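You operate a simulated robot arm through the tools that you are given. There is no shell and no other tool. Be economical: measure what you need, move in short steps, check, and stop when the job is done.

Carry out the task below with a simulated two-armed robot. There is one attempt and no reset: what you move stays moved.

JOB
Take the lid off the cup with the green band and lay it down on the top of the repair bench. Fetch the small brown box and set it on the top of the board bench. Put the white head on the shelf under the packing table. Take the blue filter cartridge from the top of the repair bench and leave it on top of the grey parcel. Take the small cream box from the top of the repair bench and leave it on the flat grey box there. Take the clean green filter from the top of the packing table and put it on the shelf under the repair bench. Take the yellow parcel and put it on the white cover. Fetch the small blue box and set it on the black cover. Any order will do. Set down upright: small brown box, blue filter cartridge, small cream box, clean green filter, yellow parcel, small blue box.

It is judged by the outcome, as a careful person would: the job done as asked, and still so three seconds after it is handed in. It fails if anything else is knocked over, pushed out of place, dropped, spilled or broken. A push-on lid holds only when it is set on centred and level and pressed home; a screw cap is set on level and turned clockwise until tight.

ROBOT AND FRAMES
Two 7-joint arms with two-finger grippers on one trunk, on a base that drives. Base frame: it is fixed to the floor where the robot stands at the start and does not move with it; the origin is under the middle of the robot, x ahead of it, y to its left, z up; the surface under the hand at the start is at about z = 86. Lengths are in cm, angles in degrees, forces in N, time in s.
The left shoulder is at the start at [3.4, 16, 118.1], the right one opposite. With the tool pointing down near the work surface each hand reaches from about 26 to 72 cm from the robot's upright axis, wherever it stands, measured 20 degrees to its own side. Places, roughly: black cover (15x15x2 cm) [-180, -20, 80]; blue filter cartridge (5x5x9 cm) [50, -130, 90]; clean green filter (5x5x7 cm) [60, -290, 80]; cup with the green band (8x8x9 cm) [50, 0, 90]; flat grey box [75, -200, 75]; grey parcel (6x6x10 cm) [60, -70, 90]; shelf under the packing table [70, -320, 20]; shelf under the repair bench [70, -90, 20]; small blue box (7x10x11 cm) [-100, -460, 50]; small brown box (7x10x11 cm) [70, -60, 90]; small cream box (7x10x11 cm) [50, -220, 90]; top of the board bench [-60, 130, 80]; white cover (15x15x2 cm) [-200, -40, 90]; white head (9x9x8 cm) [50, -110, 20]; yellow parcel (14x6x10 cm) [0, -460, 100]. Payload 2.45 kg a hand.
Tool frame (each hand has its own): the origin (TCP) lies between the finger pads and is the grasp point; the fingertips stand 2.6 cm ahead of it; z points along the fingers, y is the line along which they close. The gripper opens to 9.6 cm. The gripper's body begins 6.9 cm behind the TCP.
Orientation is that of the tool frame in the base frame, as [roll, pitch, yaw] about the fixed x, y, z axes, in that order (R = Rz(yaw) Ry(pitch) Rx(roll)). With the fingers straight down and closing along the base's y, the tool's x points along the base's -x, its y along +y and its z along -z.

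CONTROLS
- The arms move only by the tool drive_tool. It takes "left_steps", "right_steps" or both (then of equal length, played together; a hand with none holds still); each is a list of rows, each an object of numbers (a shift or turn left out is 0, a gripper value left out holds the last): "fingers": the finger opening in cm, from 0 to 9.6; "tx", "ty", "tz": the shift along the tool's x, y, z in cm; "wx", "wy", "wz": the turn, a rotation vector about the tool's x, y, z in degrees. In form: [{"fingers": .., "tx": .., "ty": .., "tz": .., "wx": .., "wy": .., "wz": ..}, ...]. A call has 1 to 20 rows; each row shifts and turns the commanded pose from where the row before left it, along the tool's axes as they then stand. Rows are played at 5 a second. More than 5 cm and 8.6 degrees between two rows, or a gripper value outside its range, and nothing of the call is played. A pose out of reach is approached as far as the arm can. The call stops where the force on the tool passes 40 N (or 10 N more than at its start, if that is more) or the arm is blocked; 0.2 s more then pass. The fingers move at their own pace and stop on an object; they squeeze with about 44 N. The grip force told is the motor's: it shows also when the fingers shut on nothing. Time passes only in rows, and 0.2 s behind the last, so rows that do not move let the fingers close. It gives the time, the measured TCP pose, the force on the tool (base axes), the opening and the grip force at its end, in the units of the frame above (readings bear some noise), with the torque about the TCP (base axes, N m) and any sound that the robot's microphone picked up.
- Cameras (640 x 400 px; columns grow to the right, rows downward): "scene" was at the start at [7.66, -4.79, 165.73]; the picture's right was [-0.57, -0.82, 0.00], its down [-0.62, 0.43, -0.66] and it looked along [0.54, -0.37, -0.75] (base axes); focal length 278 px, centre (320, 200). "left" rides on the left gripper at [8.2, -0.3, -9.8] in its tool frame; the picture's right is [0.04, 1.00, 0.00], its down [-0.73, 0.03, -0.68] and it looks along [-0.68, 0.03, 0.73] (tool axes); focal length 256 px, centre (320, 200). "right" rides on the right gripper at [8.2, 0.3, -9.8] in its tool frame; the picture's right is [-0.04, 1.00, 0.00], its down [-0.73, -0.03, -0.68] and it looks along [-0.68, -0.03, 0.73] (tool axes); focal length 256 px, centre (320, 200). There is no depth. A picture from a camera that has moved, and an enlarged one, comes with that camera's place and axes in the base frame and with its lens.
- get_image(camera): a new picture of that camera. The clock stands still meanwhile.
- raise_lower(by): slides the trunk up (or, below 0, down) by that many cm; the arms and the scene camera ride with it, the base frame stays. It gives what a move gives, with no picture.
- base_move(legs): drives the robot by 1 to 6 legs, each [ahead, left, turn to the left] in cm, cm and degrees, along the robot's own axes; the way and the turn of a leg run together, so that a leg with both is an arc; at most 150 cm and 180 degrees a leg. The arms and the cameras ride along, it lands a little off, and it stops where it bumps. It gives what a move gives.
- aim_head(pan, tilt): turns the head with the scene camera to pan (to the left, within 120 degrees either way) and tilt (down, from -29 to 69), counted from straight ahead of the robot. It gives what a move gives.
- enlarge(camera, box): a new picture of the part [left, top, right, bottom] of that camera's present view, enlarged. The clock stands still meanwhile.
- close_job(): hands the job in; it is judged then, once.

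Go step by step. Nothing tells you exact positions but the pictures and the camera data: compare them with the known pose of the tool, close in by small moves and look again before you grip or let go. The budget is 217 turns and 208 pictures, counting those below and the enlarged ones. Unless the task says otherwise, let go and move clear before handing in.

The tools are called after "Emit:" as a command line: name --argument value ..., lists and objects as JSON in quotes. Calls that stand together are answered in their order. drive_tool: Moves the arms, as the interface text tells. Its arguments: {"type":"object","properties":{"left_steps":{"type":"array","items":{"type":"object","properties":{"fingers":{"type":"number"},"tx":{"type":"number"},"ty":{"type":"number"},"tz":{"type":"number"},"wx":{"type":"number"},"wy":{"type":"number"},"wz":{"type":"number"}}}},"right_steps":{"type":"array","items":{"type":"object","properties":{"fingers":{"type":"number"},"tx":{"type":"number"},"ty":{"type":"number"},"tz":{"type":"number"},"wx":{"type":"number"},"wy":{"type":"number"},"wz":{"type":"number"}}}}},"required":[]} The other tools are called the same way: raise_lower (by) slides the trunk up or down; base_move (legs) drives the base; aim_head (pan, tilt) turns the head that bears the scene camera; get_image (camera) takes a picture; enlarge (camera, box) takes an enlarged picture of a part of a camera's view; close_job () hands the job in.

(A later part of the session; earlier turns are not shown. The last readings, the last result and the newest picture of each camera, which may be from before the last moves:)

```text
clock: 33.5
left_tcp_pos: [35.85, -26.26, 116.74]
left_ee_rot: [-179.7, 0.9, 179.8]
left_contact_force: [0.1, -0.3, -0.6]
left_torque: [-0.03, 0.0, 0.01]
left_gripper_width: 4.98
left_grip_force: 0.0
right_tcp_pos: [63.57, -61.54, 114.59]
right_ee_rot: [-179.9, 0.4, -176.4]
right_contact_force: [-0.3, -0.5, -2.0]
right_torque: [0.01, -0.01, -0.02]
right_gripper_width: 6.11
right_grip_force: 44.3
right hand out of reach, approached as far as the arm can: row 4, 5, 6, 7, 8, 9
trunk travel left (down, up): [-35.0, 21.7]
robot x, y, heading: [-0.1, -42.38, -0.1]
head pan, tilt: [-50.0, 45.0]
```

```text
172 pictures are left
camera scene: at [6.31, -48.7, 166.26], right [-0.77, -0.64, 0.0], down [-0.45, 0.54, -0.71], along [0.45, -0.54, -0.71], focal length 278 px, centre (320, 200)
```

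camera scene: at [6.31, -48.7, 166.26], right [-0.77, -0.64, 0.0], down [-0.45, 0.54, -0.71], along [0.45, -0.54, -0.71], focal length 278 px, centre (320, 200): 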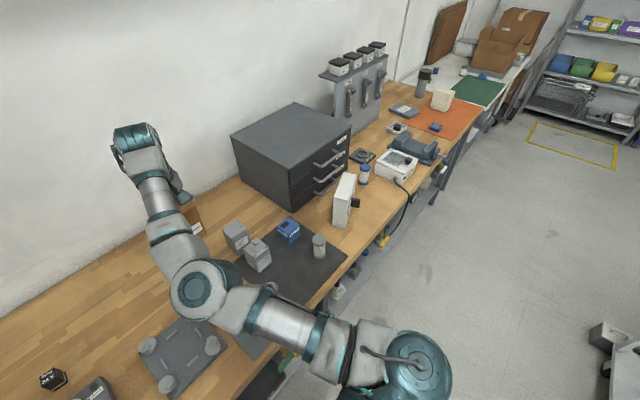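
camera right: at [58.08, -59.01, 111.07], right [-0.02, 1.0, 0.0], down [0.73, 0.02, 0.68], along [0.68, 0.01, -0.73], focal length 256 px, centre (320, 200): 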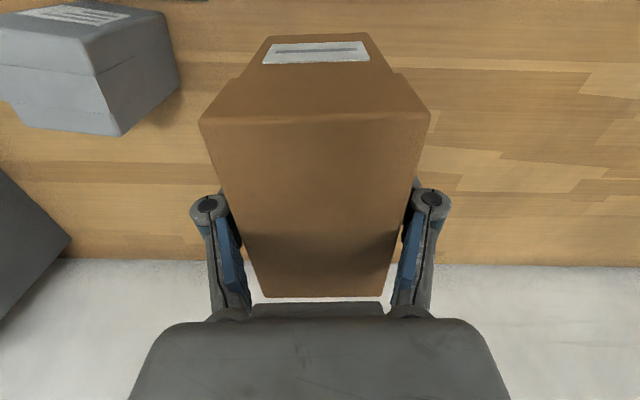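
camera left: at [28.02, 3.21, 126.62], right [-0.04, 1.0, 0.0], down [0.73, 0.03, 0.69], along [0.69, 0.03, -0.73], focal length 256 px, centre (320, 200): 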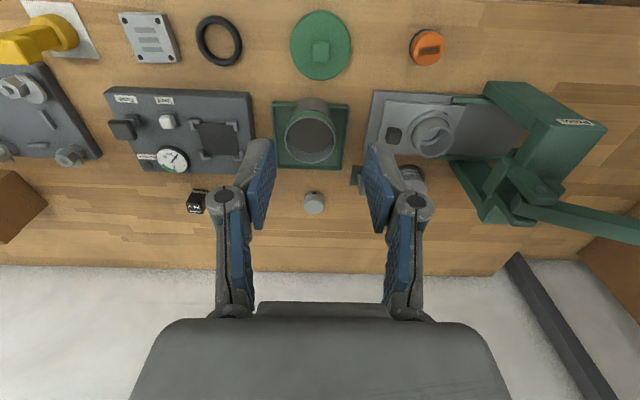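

The arm can't draw in at this height, so I'll carry the box with the arm extended. I'll back the base off the bench, then survey the board bench.

Emit:
base_move --legs '[[-55, 0, 0]]'

Emit:
raise_lower --by 10

Emit:
drive_tool --right_steps '[{"tz": 4}, {"tz": 4}, {"tx": 4}, {"tx": 4}, {"tx": 4}, {"tx": 4}]'

Emit:
aim_head --pan 100 --tilt 20

Emit:
get_image --camera "scene"

```text
clock: 36.7
left_tcp_pos: [-19.48, -25.88, 116.75]
left_ee_rot: [-179.8, 0.8, 179.8]
left_contact_force: [0.4, -0.4, -0.4]
left_torque: [0.0, -0.01, -0.02]
left_gripper_width: 4.99
left_grip_force: 0.0
right_tcp_pos: [7.92, -61.24, 114.6]
right_ee_rot: [-179.9, 0.4, -176.3]
right_contact_force: [-0.3, 0.5, -0.8]
right_torque: [-0.01, -0.02, 0.0]
right_gripper_width: 6.12
right_grip_force: 44.1
trunk travel left (down, up): [-35.0, 21.7]
robot x, y, heading: [-55.85, -42.19, -0.1]
head pan, tilt: [-50.0, 45.0]
```

```text
clock: 38.1
left_tcp_pos: [-20.01, -25.86, 126.92]
left_ee_rot: [-179.7, 1.0, 179.9]
left_contact_force: [0.1, -0.3, -0.1]
left_torque: [-0.04, -0.01, 0.02]
left_gripper_width: 4.99
left_grip_force: 0.1
right_tcp_pos: [7.73, -61.39, 124.87]
right_ee_rot: [-179.9, 0.5, -176.2]
right_contact_force: [-0.5, 0.6, -1.9]
right_torque: [0.0, 0.02, 0.0]
right_gripper_width: 6.14
right_grip_force: 44.2
trunk travel left (down, up): [-45.0, 11.7]
robot x, y, heading: [-55.78, -42.13, -0.3]
head pan, tilt: [-50.0, 45.0]
```

```text
clock: 39.5
left_tcp_pos: [-20.1, -25.92, 126.98]
left_ee_rot: [-179.8, 1.2, 180.0]
left_contact_force: [0.3, 0.9, -0.1]
left_torque: [-0.02, -0.02, -0.01]
left_gripper_width: 4.98
left_grip_force: 0.1
right_tcp_pos: [4.82, -67.44, 115.23]
right_ee_rot: [-179.9, 0.7, -176.4]
right_contact_force: [0.4, 0.2, -0.8]
right_torque: [-0.01, -0.03, -0.03]
right_gripper_width: 6.12
right_grip_force: 44.1
right hand out of reach, approached as far as the arm can: row 3, 4, 5, 6
trunk travel left (down, up): [-45.0, 11.7]
robot x, y, heading: [-55.65, -42.54, -0.2]
head pan, tilt: [-50.0, 45.0]
```

```text
clock: 41.8
left_tcp_pos: [-19.87, -25.9, 127.0]
left_ee_rot: [-179.8, 1.0, 179.9]
left_contact_force: [0.1, -0.5, 0.0]
left_torque: [0.0, 0.03, -0.01]
left_gripper_width: 4.99
left_grip_force: 0.0
right_tcp_pos: [4.85, -67.35, 115.35]
right_ee_rot: [-179.9, 0.6, -176.3]
right_contact_force: [-0.4, -0.1, -1.4]
right_torque: [-0.01, 0.0, -0.01]
right_gripper_width: 6.11
right_grip_force: 44.3
trunk travel left (down, up): [-45.0, 11.7]
robot x, y, heading: [-55.86, -42.34, -0.2]
head pan, tilt: [100.0, 20.0]
```

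```text
171 pictures are left
camera scene: at [-58.13, -32.96, 180.13], right [0.99, 0.17, 0.0], down [0.05, -0.34, -0.94], along [-0.16, 0.93, -0.34], focal length 278 px, centre (320, 200)
```

scene: 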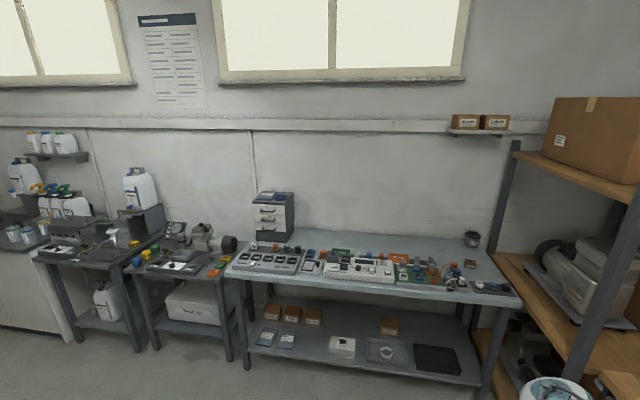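

Emit:
enlarge --camera "scene" --box '[220, 180, 530, 374]'

Emit:
aim_head --pan -115 --tilt 20

Emit:
get_image --camera "scene"

```text
2.06 times, centred on (375, 277) of scene
camera zoom: at [-58.13, -32.96, 180.13], right [0.99, 0.17, 0.0], down [0.05, -0.34, -0.94], along [-0.16, 0.93, -0.34], focal length 573 px, centre (207, 41)
```

zoom: 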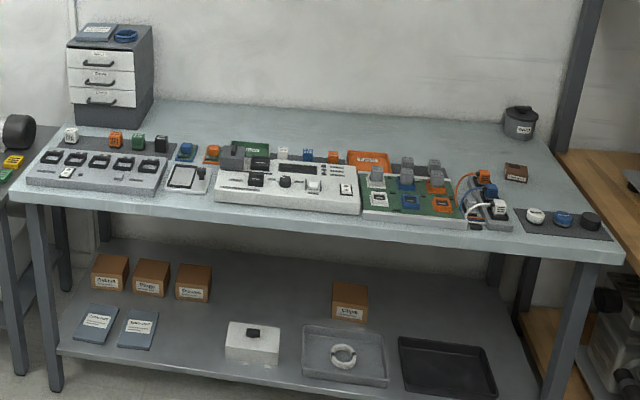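

```text
clock: 44.9
left_tcp_pos: [-20.02, -25.78, 127.0]
left_ee_rot: [-179.8, 1.0, 180.0]
left_contact_force: [-0.2, 0.2, 0.6]
left_torque: [-0.02, 0.01, 0.02]
left_gripper_width: 4.99
left_grip_force: 0.1
right_tcp_pos: [4.87, -67.35, 115.45]
right_ee_rot: [-179.9, 0.5, -176.4]
right_contact_force: [-0.3, 0.1, -0.9]
right_torque: [0.03, 0.0, 0.02]
right_gripper_width: 6.14
right_grip_force: 43.6
trunk travel left (down, up): [-45.0, 11.7]
robot x, y, heading: [-55.69, -42.3, -0.3]
head pan, tilt: [-115.0, 20.0]
```

```text
169 pictures are left
camera scene: at [-60.53, -50.58, 180.16], right [-0.9, 0.43, 0.0], down [0.14, 0.31, -0.94], along [-0.4, -0.85, -0.34], focal length 278 px, centre (320, 200)
```

scene: 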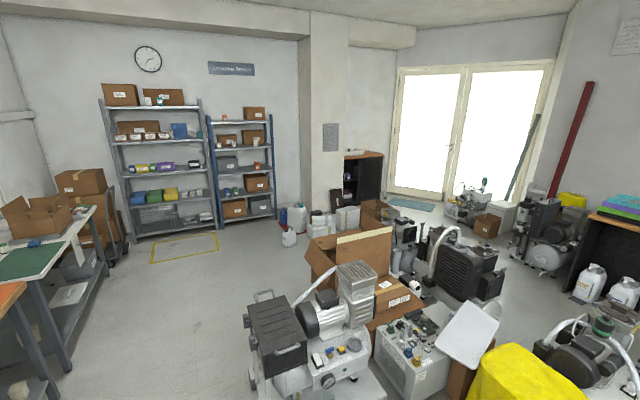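

The back-right part of the board bench, about (0, 138), is free. I'll turn to face that bench and approach part way.

Emit:
base_move --legs '[[0, 0, 90], [60, -36, 0]]'

Emit:
aim_head --pan -15 --tilt 40

Emit:
get_image --camera "scene"

```text
clock: 52.6
left_tcp_pos: [-34.79, 53.66, 127.06]
left_ee_rot: [-179.6, 1.1, -90.7]
left_contact_force: [0.2, -0.1, -0.4]
left_torque: [0.03, -0.04, 0.01]
left_gripper_width: 4.99
left_grip_force: 0.1
right_tcp_pos: [7.02, 78.09, 115.41]
right_ee_rot: [-179.8, 0.6, -87.0]
right_contact_force: [-0.2, 0.8, -1.5]
right_torque: [0.01, -0.02, -0.03]
right_gripper_width: 6.12
right_grip_force: 44.3
trunk travel left (down, up): [-45.0, 11.7]
robot x, y, heading: [-18.61, 17.86, 88.9]
head pan, tilt: [-115.0, 20.0]
```

```text
clock: 54.3
left_tcp_pos: [-34.58, 53.26, 127.13]
left_ee_rot: [-179.9, 1.3, -90.6]
left_contact_force: [-0.3, 1.1, -0.5]
left_torque: [0.01, 0.0, 0.0]
left_gripper_width: 5.0
left_grip_force: 0.0
right_tcp_pos: [7.21, 77.91, 115.57]
right_ee_rot: [-179.9, 0.7, -86.9]
right_contact_force: [0.6, 0.2, -1.1]
right_torque: [0.0, -0.01, 0.01]
right_gripper_width: 6.14
right_grip_force: 43.8
trunk travel left (down, up): [-45.0, 11.7]
robot x, y, heading: [-18.33, 17.73, 88.9]
head pan, tilt: [-15.0, 40.0]
```

```text
168 pictures are left
camera scene: at [-16.63, 25.15, 176.96], right [0.96, -0.27, 0.0], down [-0.18, -0.62, -0.76], along [0.21, 0.73, -0.65], focal length 278 px, centre (320, 200)
```

scene: 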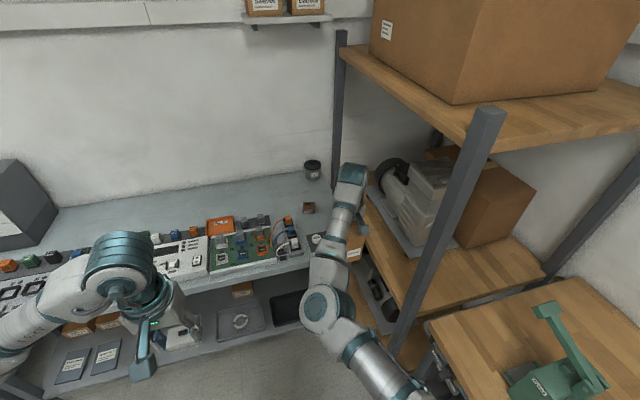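

Emit:
base_move --legs '[[51, 4, 1]]'

Emit:
aim_head --pan -25 --tilt 45

Emit:
get_image --camera "scene"

Emit:
get_image --camera "right"

```text
clock: 57.3
left_tcp_pos: [-38.81, 103.8, 127.19]
left_ee_rot: [-179.9, 1.3, -89.7]
left_contact_force: [-0.7, 0.3, 0.4]
left_torque: [-0.01, -0.04, 0.04]
left_gripper_width: 5.01
left_grip_force: 0.3
right_tcp_pos: [2.43, 129.15, 115.68]
right_ee_rot: [-179.9, 0.8, -85.9]
right_contact_force: [-0.9, -0.5, -1.1]
right_torque: [0.06, 0.01, 0.02]
right_gripper_width: 6.14
right_grip_force: 44.1
trunk travel left (down, up): [-45.0, 11.7]
robot x, y, heading: [-22.26, 68.58, 90.2]
head pan, tilt: [-15.0, 40.0]
```

```text
clock: 58.0
left_tcp_pos: [-38.97, 103.51, 127.27]
left_ee_rot: [-179.7, 1.4, -89.7]
left_contact_force: [0.3, 0.1, -0.5]
left_torque: [0.0, -0.01, 0.0]
left_gripper_width: 5.01
left_grip_force: 0.1
right_tcp_pos: [2.42, 128.93, 115.79]
right_ee_rot: [180.0, 0.9, -85.9]
right_contact_force: [-0.4, 0.3, -0.9]
right_torque: [-0.01, 0.0, 0.01]
right_gripper_width: 6.12
right_grip_force: 43.8
trunk travel left (down, up): [-45.0, 11.7]
robot x, y, heading: [-22.15, 68.92, 90.4]
head pan, tilt: [-25.0, 45.0]
```

```text
167 pictures are left
camera scene: at [-19.25, 75.28, 176.24], right [0.91, -0.42, 0.0], down [-0.3, -0.65, -0.7], along [0.3, 0.64, -0.71], focal length 278 px, centre (320, 200)
```

scene: 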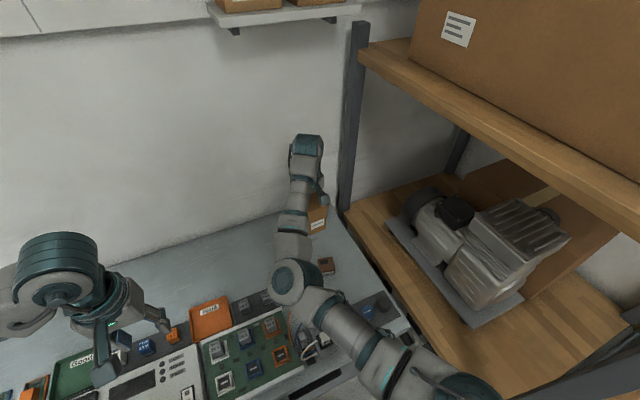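

```text
166 pictures are left
camera right: at [2.65, 120.71, 125.35], right [-1.0, -0.03, 0.0], down [-0.02, 0.72, 0.69], along [-0.02, 0.69, -0.72], focal length 256 px, centre (320, 200)
```

right: 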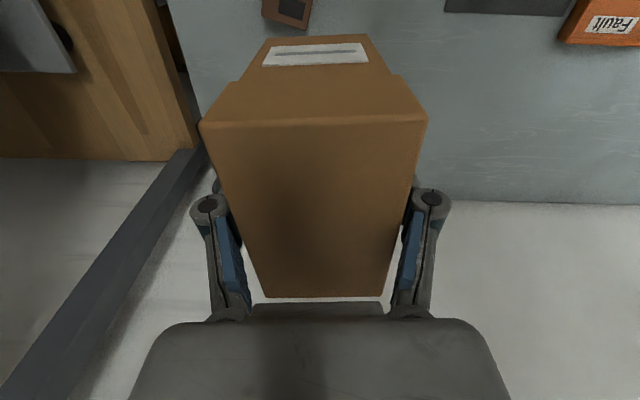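

Emit:
drive_tool --right_steps '[{"tx": -4}, {"tx": -4}, {"ty": 3}, {"ty": 3}, {"tz": 3}, {"tz": 3}, {}]'

Emit:
get_image --camera "right"

```text
clock: 59.6
left_tcp_pos: [-38.49, 103.6, 127.31]
left_ee_rot: [-180.0, 1.5, -89.8]
left_contact_force: [0.5, -0.6, 0.1]
left_torque: [0.0, 0.02, 0.01]
left_gripper_width: 5.0
left_grip_force: 0.2
right_tcp_pos: [-3.96, 136.85, 109.74]
right_ee_rot: [-179.9, 0.9, -85.8]
right_contact_force: [-0.3, -0.1, -1.1]
right_torque: [0.02, -0.04, 0.05]
right_gripper_width: 6.13
right_grip_force: 44.4
trunk travel left (down, up): [-45.0, 11.7]
robot x, y, heading: [-22.63, 68.95, 90.3]
head pan, tilt: [-25.0, 45.0]
```

```text
165 pictures are left
camera right: at [-3.56, 128.52, 119.4], right [-1.0, -0.03, 0.0], down [-0.02, 0.72, 0.69], along [-0.02, 0.69, -0.72], focal length 256 px, centre (320, 200)
```

right: 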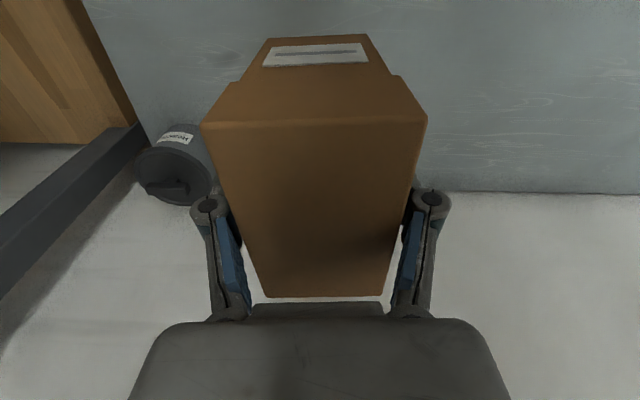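

Emit:
drive_tool --right_steps '[{"tz": 4}, {"tz": 4}, {"tz": 4}, {"tz": 3}, {}]'

Emit:
get_image --camera "scene"

Emit:
get_image --camera "right"

```text
clock: 60.9
left_tcp_pos: [-38.87, 103.52, 127.31]
left_ee_rot: [-179.8, 1.5, -89.7]
left_contact_force: [0.9, 0.1, -0.8]
left_torque: [-0.02, 0.0, -0.02]
left_gripper_width: 4.99
left_grip_force: 0.0
right_tcp_pos: [-4.66, 136.73, 95.6]
right_ee_rot: [-179.9, 0.9, -85.9]
right_contact_force: [0.0, -0.3, -1.8]
right_torque: [0.0, -0.01, -0.01]
right_gripper_width: 6.12
right_grip_force: 43.9
right hand out of reach, approached as far as the arm can: row 4
trunk travel left (down, up): [-45.0, 11.7]
robot x, y, heading: [-22.27, 68.86, 90.1]
head pan, tilt: [-25.0, 45.0]
```

```text
164 pictures are left
camera scene: at [-19.08, 75.21, 176.24], right [0.91, -0.42, 0.0], down [-0.3, -0.64, -0.7], along [0.3, 0.64, -0.71], focal length 278 px, centre (320, 200)
```

scene: 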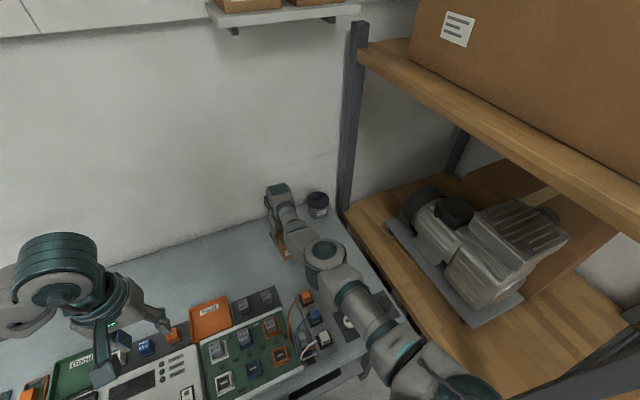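

```text
163 pictures are left
camera right: at [-4.28, 128.48, 105.25], right [-1.0, -0.03, 0.0], down [-0.02, 0.72, 0.69], along [-0.02, 0.69, -0.72], focal length 256 px, centre (320, 200)
```

right: 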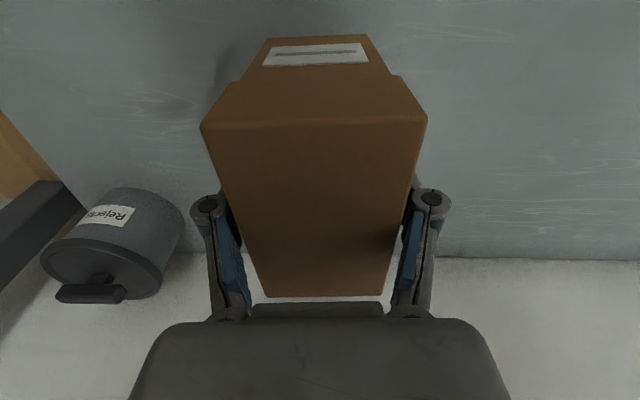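

The arm is at its reach limit, so I'll lower with the trunk.

Emit:
raise_lower --by -5

Emit:
drive_tool --right_steps '[{"tz": 0.5}, {"tz": 0.5}, {"tz": 0.4}, {"tz": 0.3}]'

Emit:
get_image --camera "right"

```text
clock: 61.5
left_tcp_pos: [-38.73, 103.14, 123.29]
left_ee_rot: [-179.9, 1.5, -89.9]
left_contact_force: [0.0, -0.5, -0.2]
left_torque: [0.01, 0.04, -0.01]
left_gripper_width: 5.03
left_grip_force: 0.1
right_tcp_pos: [-4.7, 136.77, 92.24]
right_ee_rot: [-179.8, 1.4, -85.8]
right_contact_force: [-0.9, -1.9, 3.6]
right_torque: [-0.22, -0.18, 0.0]
right_gripper_width: 6.13
right_grip_force: 44.2
trunk travel left (down, up): [-41.0, 15.7]
robot x, y, heading: [-22.38, 69.01, 90.0]
head pan, tilt: [-25.0, 45.0]
stopped: the force on the tool passed its limit at 47 N (the readings are from after the stop); the commanded pose is now the measured one
```

```text
clock: 62.2
left_tcp_pos: [-38.77, 103.13, 123.4]
left_ee_rot: [-179.7, 1.6, -89.7]
left_contact_force: [0.2, 0.5, -0.3]
left_torque: [-0.01, -0.03, -0.01]
left_gripper_width: 4.99
left_grip_force: 0.0
right_tcp_pos: [-4.45, 137.36, 92.26]
right_ee_rot: [-179.5, 2.0, -85.9]
right_contact_force: [-1.3, -7.0, 16.4]
right_torque: [-0.02, -0.09, -0.04]
right_gripper_width: 6.13
right_grip_force: 43.9
trunk travel left (down, up): [-41.0, 15.7]
robot x, y, heading: [-22.46, 68.8, 90.1]
head pan, tilt: [-25.0, 45.0]
stopped in row 3 (right hand): the force on the tool passed its limit at 43 N (the readings are from after the stop); the commanded pose is now the measured one
```

```text
162 pictures are left
camera right: at [-4.18, 128.74, 101.74], right [-1.0, -0.03, -0.01], down [-0.03, 0.71, 0.71], along [-0.02, 0.71, -0.71], focal length 256 px, centre (320, 200)
```

right: 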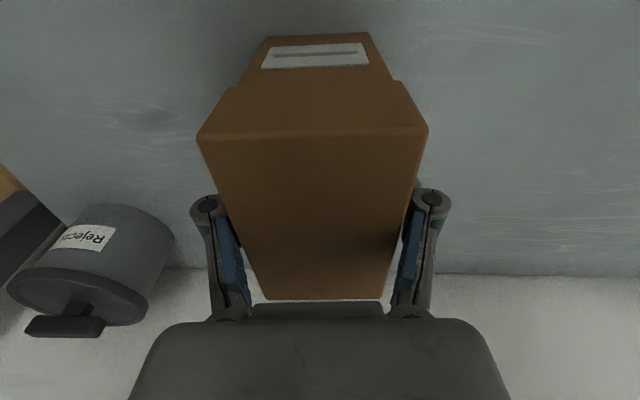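

Contact made. I'll release and rise.

Emit:
drive_tool --right_steps '[{"tz": -0.2}, {"fingers": 8.5}, {}, {"fingers": 9.6, "tz": -1}, {"tz": -3}, {"tz": -4}, {"tz": -4}, {"tz": -4}, {"tz": -4}]'

Emit:
get_image --camera "right"

Emit:
get_image --camera "scene"

```text
clock: 64.2
left_tcp_pos: [-38.79, 102.92, 123.51]
left_ee_rot: [-179.9, 1.7, -89.7]
left_contact_force: [0.3, 0.5, -0.2]
left_torque: [0.0, 0.02, -0.06]
left_gripper_width: 4.99
left_grip_force: 0.1
right_tcp_pos: [-4.56, 136.19, 112.4]
right_ee_rot: [-179.7, 2.1, -85.8]
right_contact_force: [0.1, 0.5, 0.9]
right_torque: [0.04, -0.01, 0.02]
right_gripper_width: 9.61
right_grip_force: 0.1
trunk travel left (down, up): [-41.0, 15.7]
robot x, y, heading: [-22.33, 68.94, 90.1]
head pan, tilt: [-25.0, 45.0]
```

```text
161 pictures are left
camera right: at [-4.25, 127.78, 121.85], right [-1.0, -0.03, -0.01], down [-0.03, 0.71, 0.71], along [-0.02, 0.71, -0.71], focal length 256 px, centre (320, 200)
```

right: 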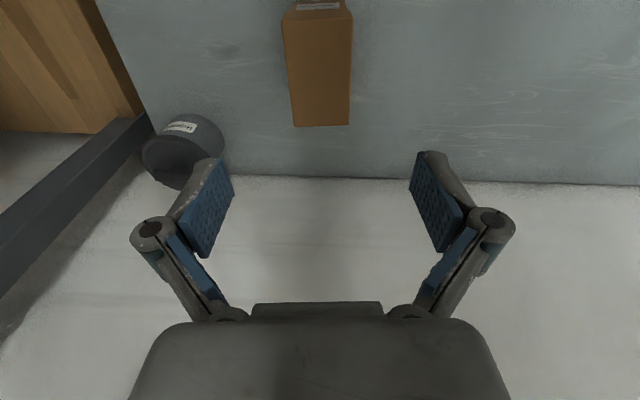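

```text
160 pictures are left
camera scene: at [-19.29, 75.72, 172.24], right [0.91, -0.42, 0.0], down [-0.3, -0.64, -0.71], along [0.3, 0.64, -0.71], focal length 278 px, centre (320, 200)
```

scene: 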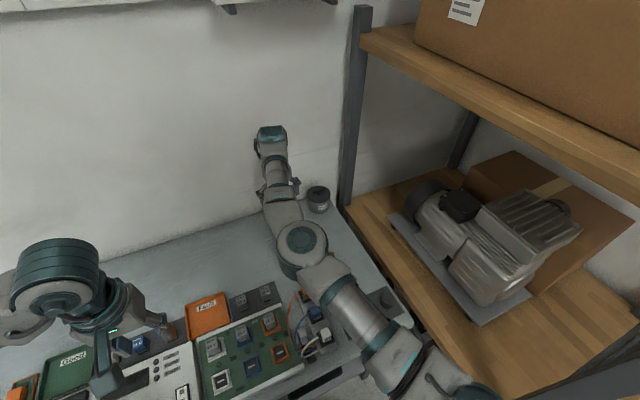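

The brown box stands safely. Next I'll drive to the blue filter cartridge near (48, -126).

Emit:
base_move --legs '[[-88, 18, 0], [0, 0, -90], [5, -110, 0]]'

Emit:
aim_head --pan 0 --tilt 40

Emit:
get_image --camera "scene"

```text
clock: 78.0
left_tcp_pos: [-0.67, -113.54, 123.34]
left_ee_rot: [-179.8, 1.6, -179.4]
left_contact_force: [0.4, -0.2, 0.2]
left_torque: [0.0, 0.02, -0.01]
left_gripper_width: 5.0
left_grip_force: 0.1
right_tcp_pos: [32.91, -147.47, 112.26]
right_ee_rot: [-179.6, 2.1, -175.4]
right_contact_force: [-0.7, -0.1, 0.3]
right_torque: [-0.01, -0.02, 0.0]
right_gripper_width: 9.6
right_grip_force: 0.0
trunk travel left (down, up): [-41.0, 15.7]
robot x, y, heading: [-34.84, -130.05, 0.6]
head pan, tilt: [-25.0, 45.0]
```

```text
clock: 78.9
left_tcp_pos: [-1.14, -113.59, 123.57]
left_ee_rot: [-179.9, 1.7, -179.3]
left_contact_force: [-0.4, 0.6, -0.5]
left_torque: [0.0, 0.02, 0.01]
left_gripper_width: 5.03
left_grip_force: 0.1
right_tcp_pos: [32.68, -147.37, 112.57]
right_ee_rot: [-179.7, 2.3, -175.4]
right_contact_force: [0.4, -0.5, 1.4]
right_torque: [0.0, -0.02, 0.01]
right_gripper_width: 9.61
right_grip_force: 0.0
trunk travel left (down, up): [-41.0, 15.7]
robot x, y, heading: [-34.61, -130.17, 0.7]
head pan, tilt: [0.0, 40.0]
```

```text
159 pictures are left
camera scene: at [-26.61, -130.29, 172.95], right [0.01, -1.0, 0.0], down [-0.65, -0.01, -0.76], along [0.76, 0.01, -0.65], focal length 278 px, centre (320, 200)
```

scene: 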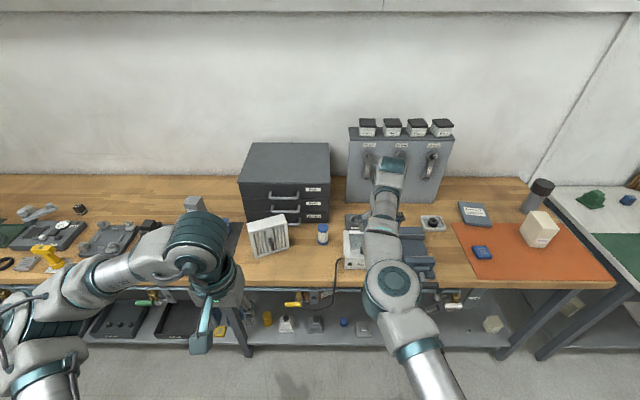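

Emit:
enlarge --camera "scene" --box '[230, 180, 450, 345]'

Emit:
enlarge --camera "scene" --box '[430, 170, 640, 330]'

```text
2.42 times, centred on (340, 262) of scene
camera zoom: at [-26.61, -130.29, 172.95], right [0.01, -1.0, 0.0], down [-0.65, -0.01, -0.76], along [0.76, 0.01, -0.65], focal length 674 px, centre (272, 48)
```

zoom: 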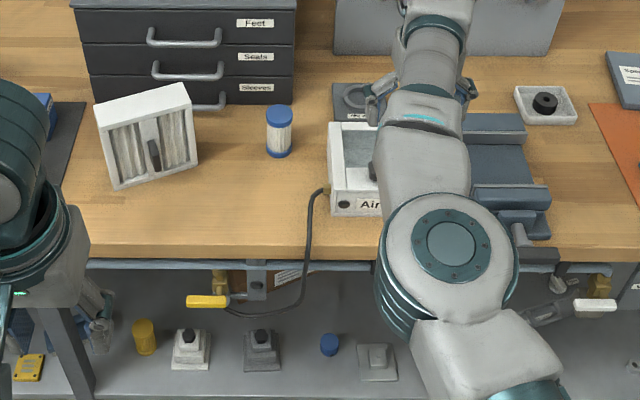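

```text
2.50 times, centred on (535, 250) of scene
camera zoom: at [-26.61, -130.29, 172.95], right [0.01, -1.0, 0.0], down [-0.65, -0.01, -0.76], along [0.76, 0.01, -0.65], focal length 695 px, centre (-218, 75)
```

zoom: 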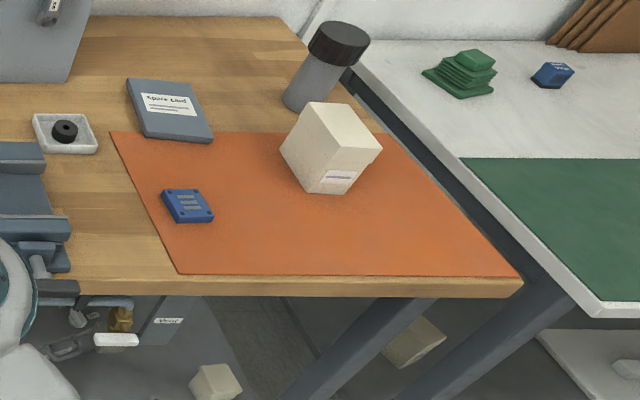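

The cartridge is at about (49, -130.5), between the white filter panel and the air meter. I'll move the right hand outward, then bring the base so the cartridge lies at a comfortable right-arm pose.

Emit:
drive_tool --right_steps '[{"ty": -4, "tx": 2}, {"ty": -4, "tx": 2}, {"ty": -4, "tx": 2}, {"wz": -4.5}, {}]'

Emit:
base_move --legs '[[0, 28, 0]]'

Emit:
get_image --camera "right"

```text
clock: 80.1
left_tcp_pos: [-1.0, -113.04, 123.46]
left_ee_rot: [-179.8, 1.8, -179.3]
left_contact_force: [0.2, -0.7, -0.4]
left_torque: [-0.04, 0.06, 0.0]
left_gripper_width: 5.04
left_grip_force: 0.0
right_tcp_pos: [27.46, -159.51, 112.62]
right_ee_rot: [-179.2, 2.1, -170.8]
right_contact_force: [0.0, -0.6, 0.5]
right_torque: [0.0, -0.01, -0.04]
right_gripper_width: 9.62
right_grip_force: 0.1
trunk travel left (down, up): [-41.0, 15.7]
robot x, y, heading: [-34.67, -129.93, 0.5]
head pan, tilt: [0.0, 40.0]
```

```text
clock: 82.1
left_tcp_pos: [-1.21, -86.53, 123.59]
left_ee_rot: [179.8, 1.7, -179.5]
left_contact_force: [-0.1, 0.2, 0.1]
left_torque: [0.01, 0.0, -0.01]
left_gripper_width: 5.01
left_grip_force: 0.0
right_tcp_pos: [27.28, -132.77, 112.26]
right_ee_rot: [-179.6, 2.3, -171.1]
right_contact_force: [-0.2, 0.4, 0.8]
right_torque: [0.03, 0.02, 0.02]
right_gripper_width: 9.59
right_grip_force: 0.1
trunk travel left (down, up): [-41.0, 15.7]
robot x, y, heading: [-35.3, -102.42, 0.6]
head pan, tilt: [0.0, 40.0]
```

```text
156 pictures are left
camera right: at [18.83, -133.81, 121.66], right [-0.12, 0.99, 0.0], down [0.7, 0.08, 0.71], along [0.7, 0.08, -0.71], focal length 256 px, centre (320, 200)
```

right: 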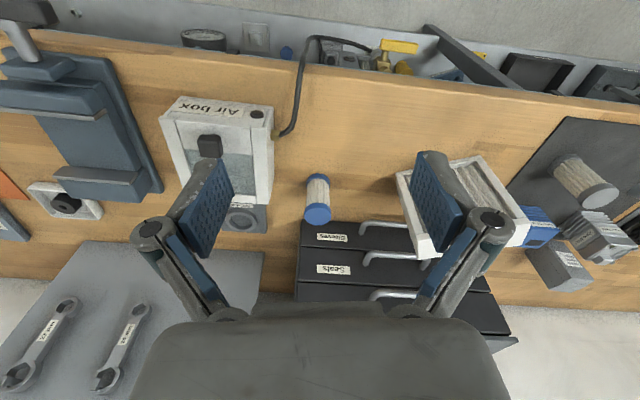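

Emit:
drive_tool --right_steps '[{"wz": 8.5, "wy": 0}, {"wy": 2.2}, {}]'

Emit:
base_move --legs '[[21, 0, -0.5]]'

Emit:
get_image --camera "right"

Emit:
get_image --camera "scene"

```text
clock: 82.9
left_tcp_pos: [-1.61, -85.7, 123.73]
left_ee_rot: [-179.9, 2.0, -179.3]
left_contact_force: [0.8, -0.1, -0.4]
left_torque: [0.03, 0.01, 0.02]
left_gripper_width: 4.99
left_grip_force: 0.1
right_tcp_pos: [27.0, -132.1, 112.57]
right_ee_rot: [-179.7, 0.2, -179.6]
right_contact_force: [0.3, -0.3, 0.1]
right_torque: [-0.02, 0.02, 0.0]
right_gripper_width: 9.61
right_grip_force: 0.1
trunk travel left (down, up): [-41.0, 15.7]
robot x, y, heading: [-35.27, -102.19, 0.6]
head pan, tilt: [0.0, 40.0]
```

```text
clock: 84.5
left_tcp_pos: [18.94, -85.26, 123.77]
left_ee_rot: [-179.7, 2.1, -179.8]
left_contact_force: [0.6, 0.4, -0.4]
left_torque: [-0.06, 0.03, 0.01]
left_gripper_width: 5.0
left_grip_force: 0.1
right_tcp_pos: [47.06, -131.99, 112.94]
right_ee_rot: [-179.6, 0.3, 180.0]
right_contact_force: [0.7, 0.7, -0.1]
right_torque: [-0.06, 0.06, 0.01]
right_gripper_width: 9.63
right_grip_force: 0.0
trunk travel left (down, up): [-41.0, 15.7]
robot x, y, heading: [-14.24, -101.63, -0.3]
head pan, tilt: [0.0, 40.0]
```

```text
155 pictures are left
camera right: at [38.95, -131.63, 122.59], right [0.04, 1.0, -0.01], down [0.73, -0.02, 0.68], along [0.68, -0.03, -0.73], focal length 256 px, centre (320, 200)
```

right: 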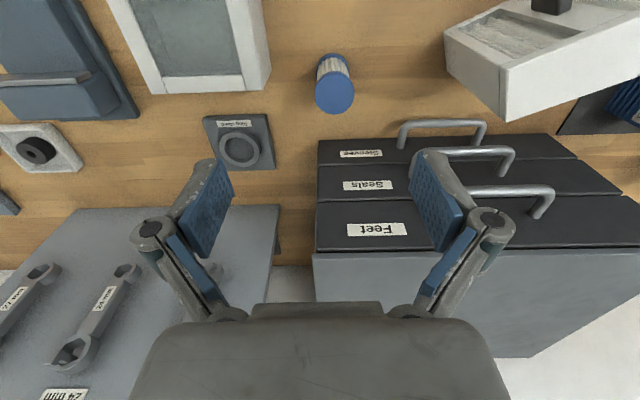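

```text
154 pictures are left
camera scene: at [-6.6, -100.58, 172.98], right [0.0, -1.0, 0.01], down [-0.64, -0.01, -0.77], along [0.77, -0.01, -0.64], focal length 278 px, centre (320, 200)
```

scene: 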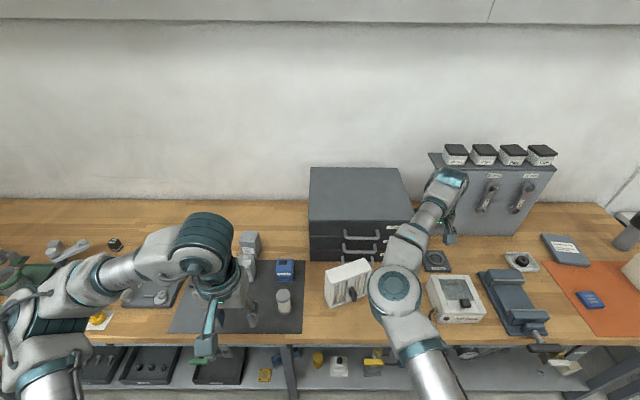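

Emit:
drive_tool --right_steps '[{"wy": -7.5}, {"wy": -7.5}, {"tx": -2.2, "tz": 0.6, "ty": 1.3}, {"tz": 3.86, "tx": 1.04}, {"tz": 3.86, "tx": 1.04}, {}]'

Emit:
get_image --camera "right"

Emit:
enlarge --camera "scene" --box '[300, 150, 500, 310]'

```text
clock: 85.9
left_tcp_pos: [18.94, -87.68, 123.98]
left_ee_rot: [179.3, 2.1, -180.0]
left_contact_force: [-0.9, 0.3, 0.2]
left_torque: [0.03, -0.03, 0.0]
left_gripper_width: 5.0
left_grip_force: 0.2
right_tcp_pos: [49.43, -132.95, 104.4]
right_ee_rot: [179.4, 15.5, 179.7]
right_contact_force: [-0.3, -1.4, 0.0]
right_torque: [0.07, -0.01, 0.01]
right_gripper_width: 9.6
right_grip_force: 0.1
trunk travel left (down, up): [-41.0, 15.7]
robot x, y, heading: [-14.33, -102.06, -0.1]
head pan, tilt: [0.0, 40.0]
```

```text
153 pictures are left
camera right: at [38.99, -132.61, 111.64], right [0.04, 1.0, 0.02], down [0.53, -0.04, 0.85], along [0.85, -0.02, -0.53], focal length 256 px, centre (320, 200)
```

right: 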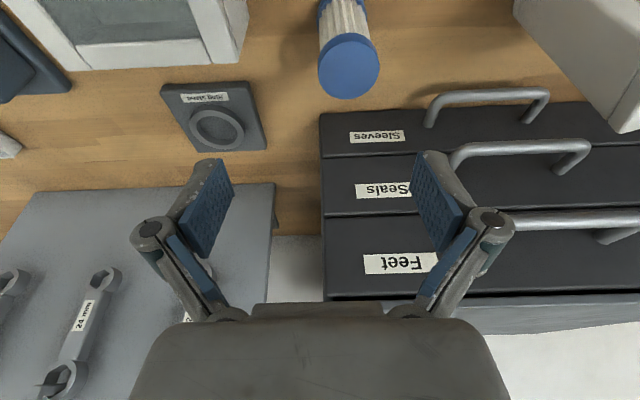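

```text
2.50 times, centred on (400, 230) of scene
camera zoom: at [-6.09, -103.3, 172.95], right [0.0, -1.0, -0.01], down [-0.65, 0.01, -0.76], along [0.76, 0.0, -0.65], focal length 695 px, centre (120, 125)
```

zoom: 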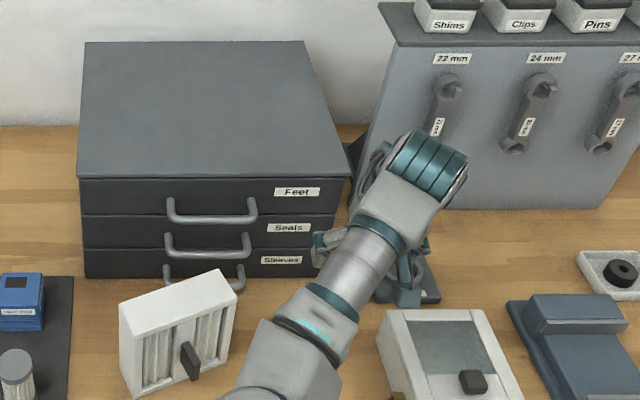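

Emit:
drive_tool --right_steps '[{"ty": 2.2}, {"tz": 3.0, "tx": 1.1}, {"tz": 2.9, "tx": 0.78}, {}]'

Emit:
get_image --camera "right"

```text
clock: 86.9
left_tcp_pos: [18.81, -87.65, 123.96]
left_ee_rot: [179.3, 2.1, 179.9]
left_contact_force: [0.5, -0.6, -0.7]
left_torque: [0.02, 0.03, -0.02]
left_gripper_width: 5.01
left_grip_force: 0.0
right_tcp_pos: [49.21, -130.55, 98.46]
right_ee_rot: [179.3, 15.4, 179.8]
right_contact_force: [0.8, -1.0, 0.7]
right_torque: [-0.02, 0.04, 0.02]
right_gripper_width: 9.62
right_grip_force: 0.1
trunk travel left (down, up): [-41.0, 15.7]
robot x, y, heading: [-14.18, -101.87, 0.3]
head pan, tilt: [0.0, 40.0]
```

```text
151 pictures are left
camera right: at [38.71, -130.34, 105.52], right [0.04, 1.0, 0.02], down [0.53, -0.04, 0.85], along [0.85, -0.02, -0.53], focal length 256 px, centre (320, 200)
```

right: 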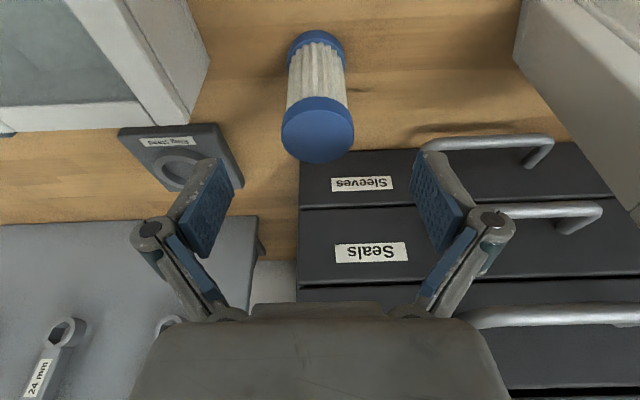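

Emit:
drive_tool --right_steps '[{"tz": 2.9, "tx": 0.78}, {"tz": 2.9, "tx": 0.78}, {}]'

Emit:
get_image --camera "right"

```text
clock: 87.7
left_tcp_pos: [18.8, -87.31, 123.97]
left_ee_rot: [179.5, 2.2, 180.0]
left_contact_force: [0.0, -0.1, -0.7]
left_torque: [0.02, -0.03, -0.01]
left_gripper_width: 4.99
left_grip_force: 0.1
right_tcp_pos: [49.15, -130.34, 92.23]
right_ee_rot: [179.6, 15.4, 179.9]
right_contact_force: [-0.8, -0.6, 0.7]
right_torque: [0.04, -0.03, 0.01]
right_gripper_width: 9.62
right_grip_force: 0.1
trunk travel left (down, up): [-41.0, 15.7]
robot x, y, heading: [-14.33, -101.9, -0.1]
head pan, tilt: [0.0, 40.0]
```

```text
150 pictures are left
camera right: at [38.78, -130.03, 99.49], right [0.04, 1.0, 0.02], down [0.53, -0.04, 0.85], along [0.85, -0.02, -0.53], focal length 256 px, centre (320, 200)
```

right: 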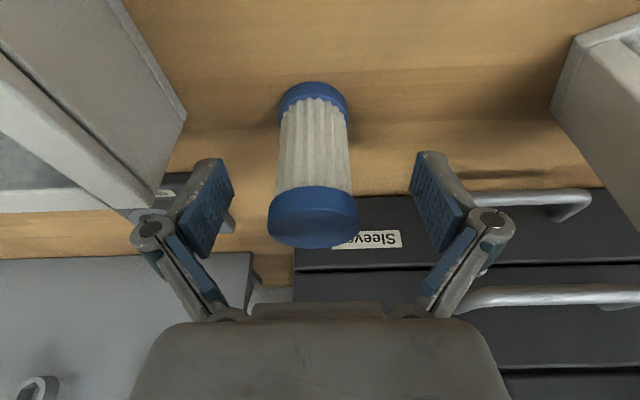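

Emit:
drive_tool --right_steps '[{"fingers": 0}, {}, {}, {"tz": -1.93, "tx": -0.52}, {"tz": -3.86, "tx": -1.04}, {"tz": -3.86, "tx": -1.04}, {"tz": -3.86, "tx": -1.04}, {"tz": -3.86, "tx": -1.04}, {"tz": -3.86, "tx": -1.04}, {}]'

Emit:
get_image --camera "right"

```text
clock: 89.9
left_tcp_pos: [18.91, -86.28, 123.93]
left_ee_rot: [179.8, 2.1, -179.9]
left_contact_force: [0.6, -0.5, 0.1]
left_torque: [-0.01, -0.01, -0.02]
left_gripper_width: 5.01
left_grip_force: 0.1
right_tcp_pos: [49.06, -129.23, 114.57]
right_ee_rot: [179.8, 15.4, 180.0]
right_contact_force: [-0.2, -0.2, -1.4]
right_torque: [0.01, 0.02, 0.04]
right_gripper_width: 4.2
right_grip_force: 43.9
trunk travel left (down, up): [-41.0, 15.7]
robot x, y, heading: [-14.17, -102.14, 0.1]
head pan, tilt: [0.0, 40.0]
```

```text
149 pictures are left
camera right: at [38.62, -129.06, 121.75], right [0.04, 1.0, 0.01], down [0.53, -0.03, 0.85], along [0.85, -0.03, -0.53], focal length 256 px, centre (320, 200)
```

right: 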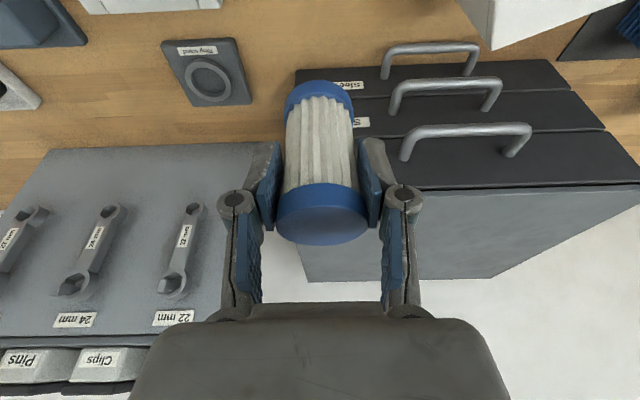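

Cartridge held. I'll back away, go left to the parcel, and look.

Emit:
base_move --legs '[[-20, 0, 0], [0, 57, 0], [15, 0, 0]]'

Emit:
get_image --camera "right"

Emit:
aim_head --pan -25 --tilt 45

Emit:
get_image --camera "scene"

```text
clock: 95.3
left_tcp_pos: [14.02, -31.59, 124.19]
left_ee_rot: [178.9, 2.2, 180.0]
left_contact_force: [-0.2, -0.3, 0.4]
left_torque: [-0.01, 0.0, -0.06]
left_gripper_width: 5.01
left_grip_force: 0.1
right_tcp_pos: [43.9, -74.61, 114.28]
right_ee_rot: [179.0, 15.6, 179.6]
right_contact_force: [0.1, -0.4, -1.0]
right_torque: [0.08, -0.02, 0.06]
right_gripper_width: 4.14
right_grip_force: 44.4
trunk travel left (down, up): [-41.0, 15.7]
robot x, y, heading: [-19.25, -45.33, -0.2]
head pan, tilt: [0.0, 40.0]
```

```text
148 pictures are left
camera right: at [33.61, -74.29, 121.45], right [0.04, 1.0, 0.03], down [0.52, -0.05, 0.85], along [0.85, -0.02, -0.53], focal length 256 px, centre (320, 200)
```

right: 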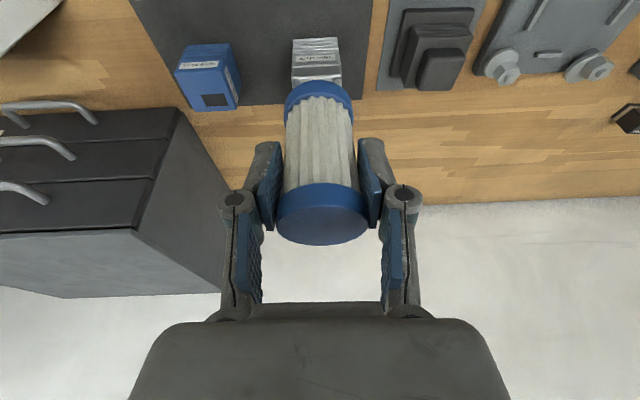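

```text
clock: 96.2
left_tcp_pos: [14.06, -31.29, 124.17]
left_ee_rot: [179.2, 2.3, 179.8]
left_contact_force: [-0.2, -0.1, -0.4]
left_torque: [0.03, -0.02, -0.03]
left_gripper_width: 4.99
left_grip_force: 0.0
right_tcp_pos: [43.94, -74.39, 114.5]
right_ee_rot: [179.3, 15.6, 179.4]
right_contact_force: [0.2, -1.5, -2.1]
right_torque: [0.11, 0.01, 0.04]
right_gripper_width: 4.15
right_grip_force: 44.6
trunk travel left (down, up): [-41.0, 15.7]
robot x, y, heading: [-19.06, -45.83, -0.3]
head pan, tilt: [-25.0, 45.0]
```

```text
147 pictures are left
camera scene: at [-11.88, -52.37, 172.13], right [-0.43, -0.91, -0.01], down [-0.64, 0.31, -0.7], along [0.64, -0.29, -0.72], focal length 278 px, centre (320, 200)
```

scene: 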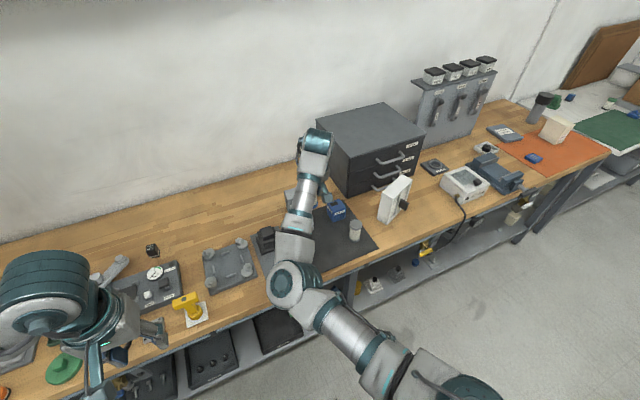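

Emit:
enlarge --camera "left" --box '[60, 160, 260, 320]'

```text
2.50 times, centred on (160, 240) of left
camera zoom: at [5.33, -31.7, 133.59], right [-0.04, 1.0, 0.01], down [0.71, 0.02, 0.71], along [0.71, 0.03, -0.71], focal length 640 px, centre (720, 100)
```

zoom: 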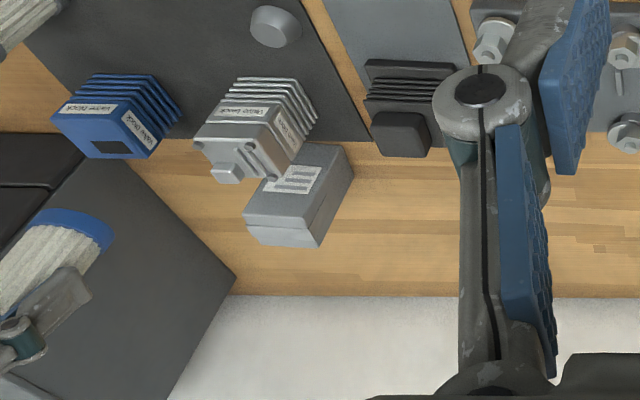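

The parcel top is at about (63.8, -74.5, 96). I'll drive in with the cartridge well above everything.

Emit:
base_move --legs '[[19.5, 0, 0]]'

Emit:
get_image --camera "right"

Emit:
get_image --camera "left"

```text
clock: 97.8
left_tcp_pos: [33.3, -30.46, 124.11]
left_ee_rot: [179.4, 2.6, 179.9]
left_contact_force: [-0.3, -0.6, 0.2]
left_torque: [0.0, -0.02, 0.0]
left_gripper_width: 5.01
left_grip_force: 0.0
right_tcp_pos: [63.4, -73.71, 114.84]
right_ee_rot: [179.6, 15.6, 179.5]
right_contact_force: [1.0, -0.8, -0.5]
right_torque: [0.05, 0.04, 0.02]
right_gripper_width: 4.13
right_grip_force: 44.2
trunk travel left (down, up): [-41.0, 15.7]
robot x, y, heading: [1.0, -45.41, 0.2]
head pan, tilt: [-25.0, 45.0]
```

```text
145 pictures are left
camera right: at [52.95, -73.33, 121.9], right [0.04, 1.0, 0.02], down [0.52, -0.04, 0.85], along [0.85, -0.03, -0.52], focal length 256 px, centre (320, 200)
```

right: 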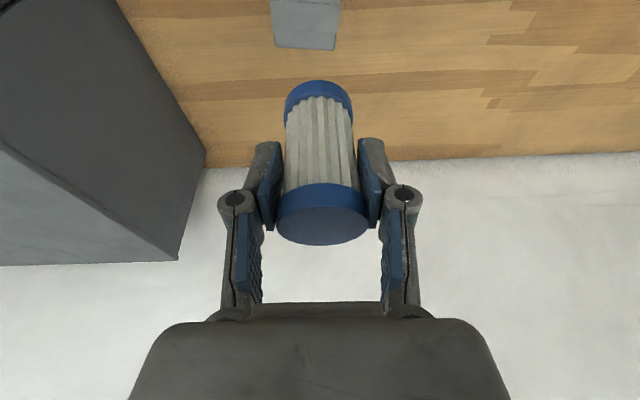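

```text
144 pictures are left
camera left: at [24.64, -30.89, 133.52], right [-0.04, 1.0, 0.01], down [0.7, 0.02, 0.71], along [0.71, 0.03, -0.7], focal length 256 px, centre (320, 200)
```

left: 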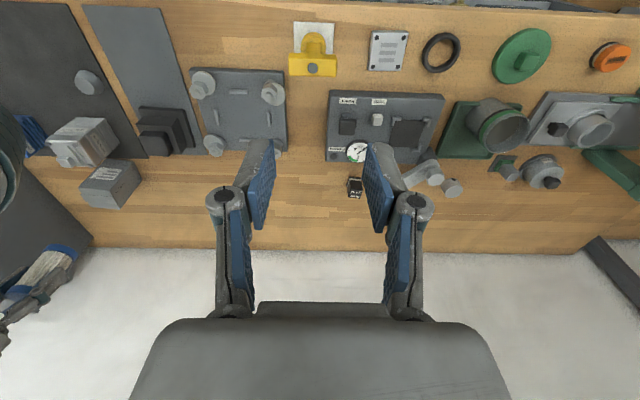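

Emit:
enlarge --camera "right" --box '[220, 0, 420, 260]'

Emit:
enlarge --camera "scene" --box '[220, 90, 460, 260]'

Emit:
enlarge --camera "left" --box '[0, 100, 180, 340]'

```text
1.54 times, centred on (320, 130) of right
camera zoom: at [52.95, -73.33, 121.9], right [0.04, 1.0, 0.02], down [0.52, -0.04, 0.85], along [0.85, -0.03, -0.52], focal length 394 px, centre (320, 308)
```

zoom: 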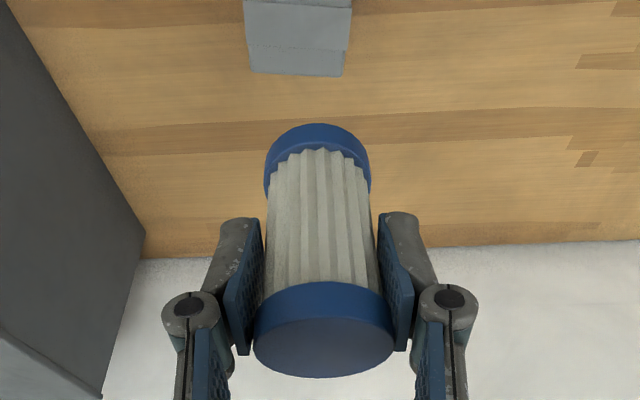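

```text
2.35 times, centred on (340, 175) of scene
camera zoom: at [7.32, -49.0, 172.26], right [-0.42, -0.91, 0.0], down [-0.64, 0.3, -0.71], along [0.64, -0.3, -0.71], focal length 654 px, centre (273, 259)
```

zoom: 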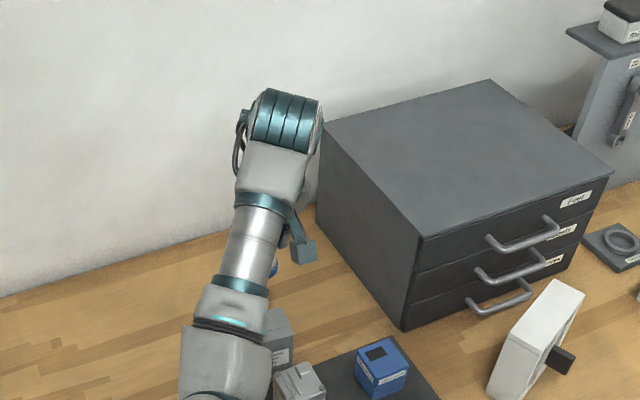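

```text
1.67 times, centred on (90, 220) of left
camera zoom: at [24.64, -30.89, 133.52], right [-0.04, 1.0, 0.01], down [0.7, 0.02, 0.71], along [0.71, 0.03, -0.7], focal length 427 px, centre (703, 167)
```

zoom: 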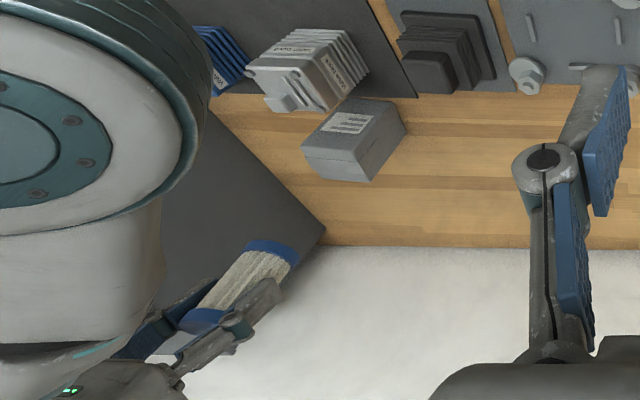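

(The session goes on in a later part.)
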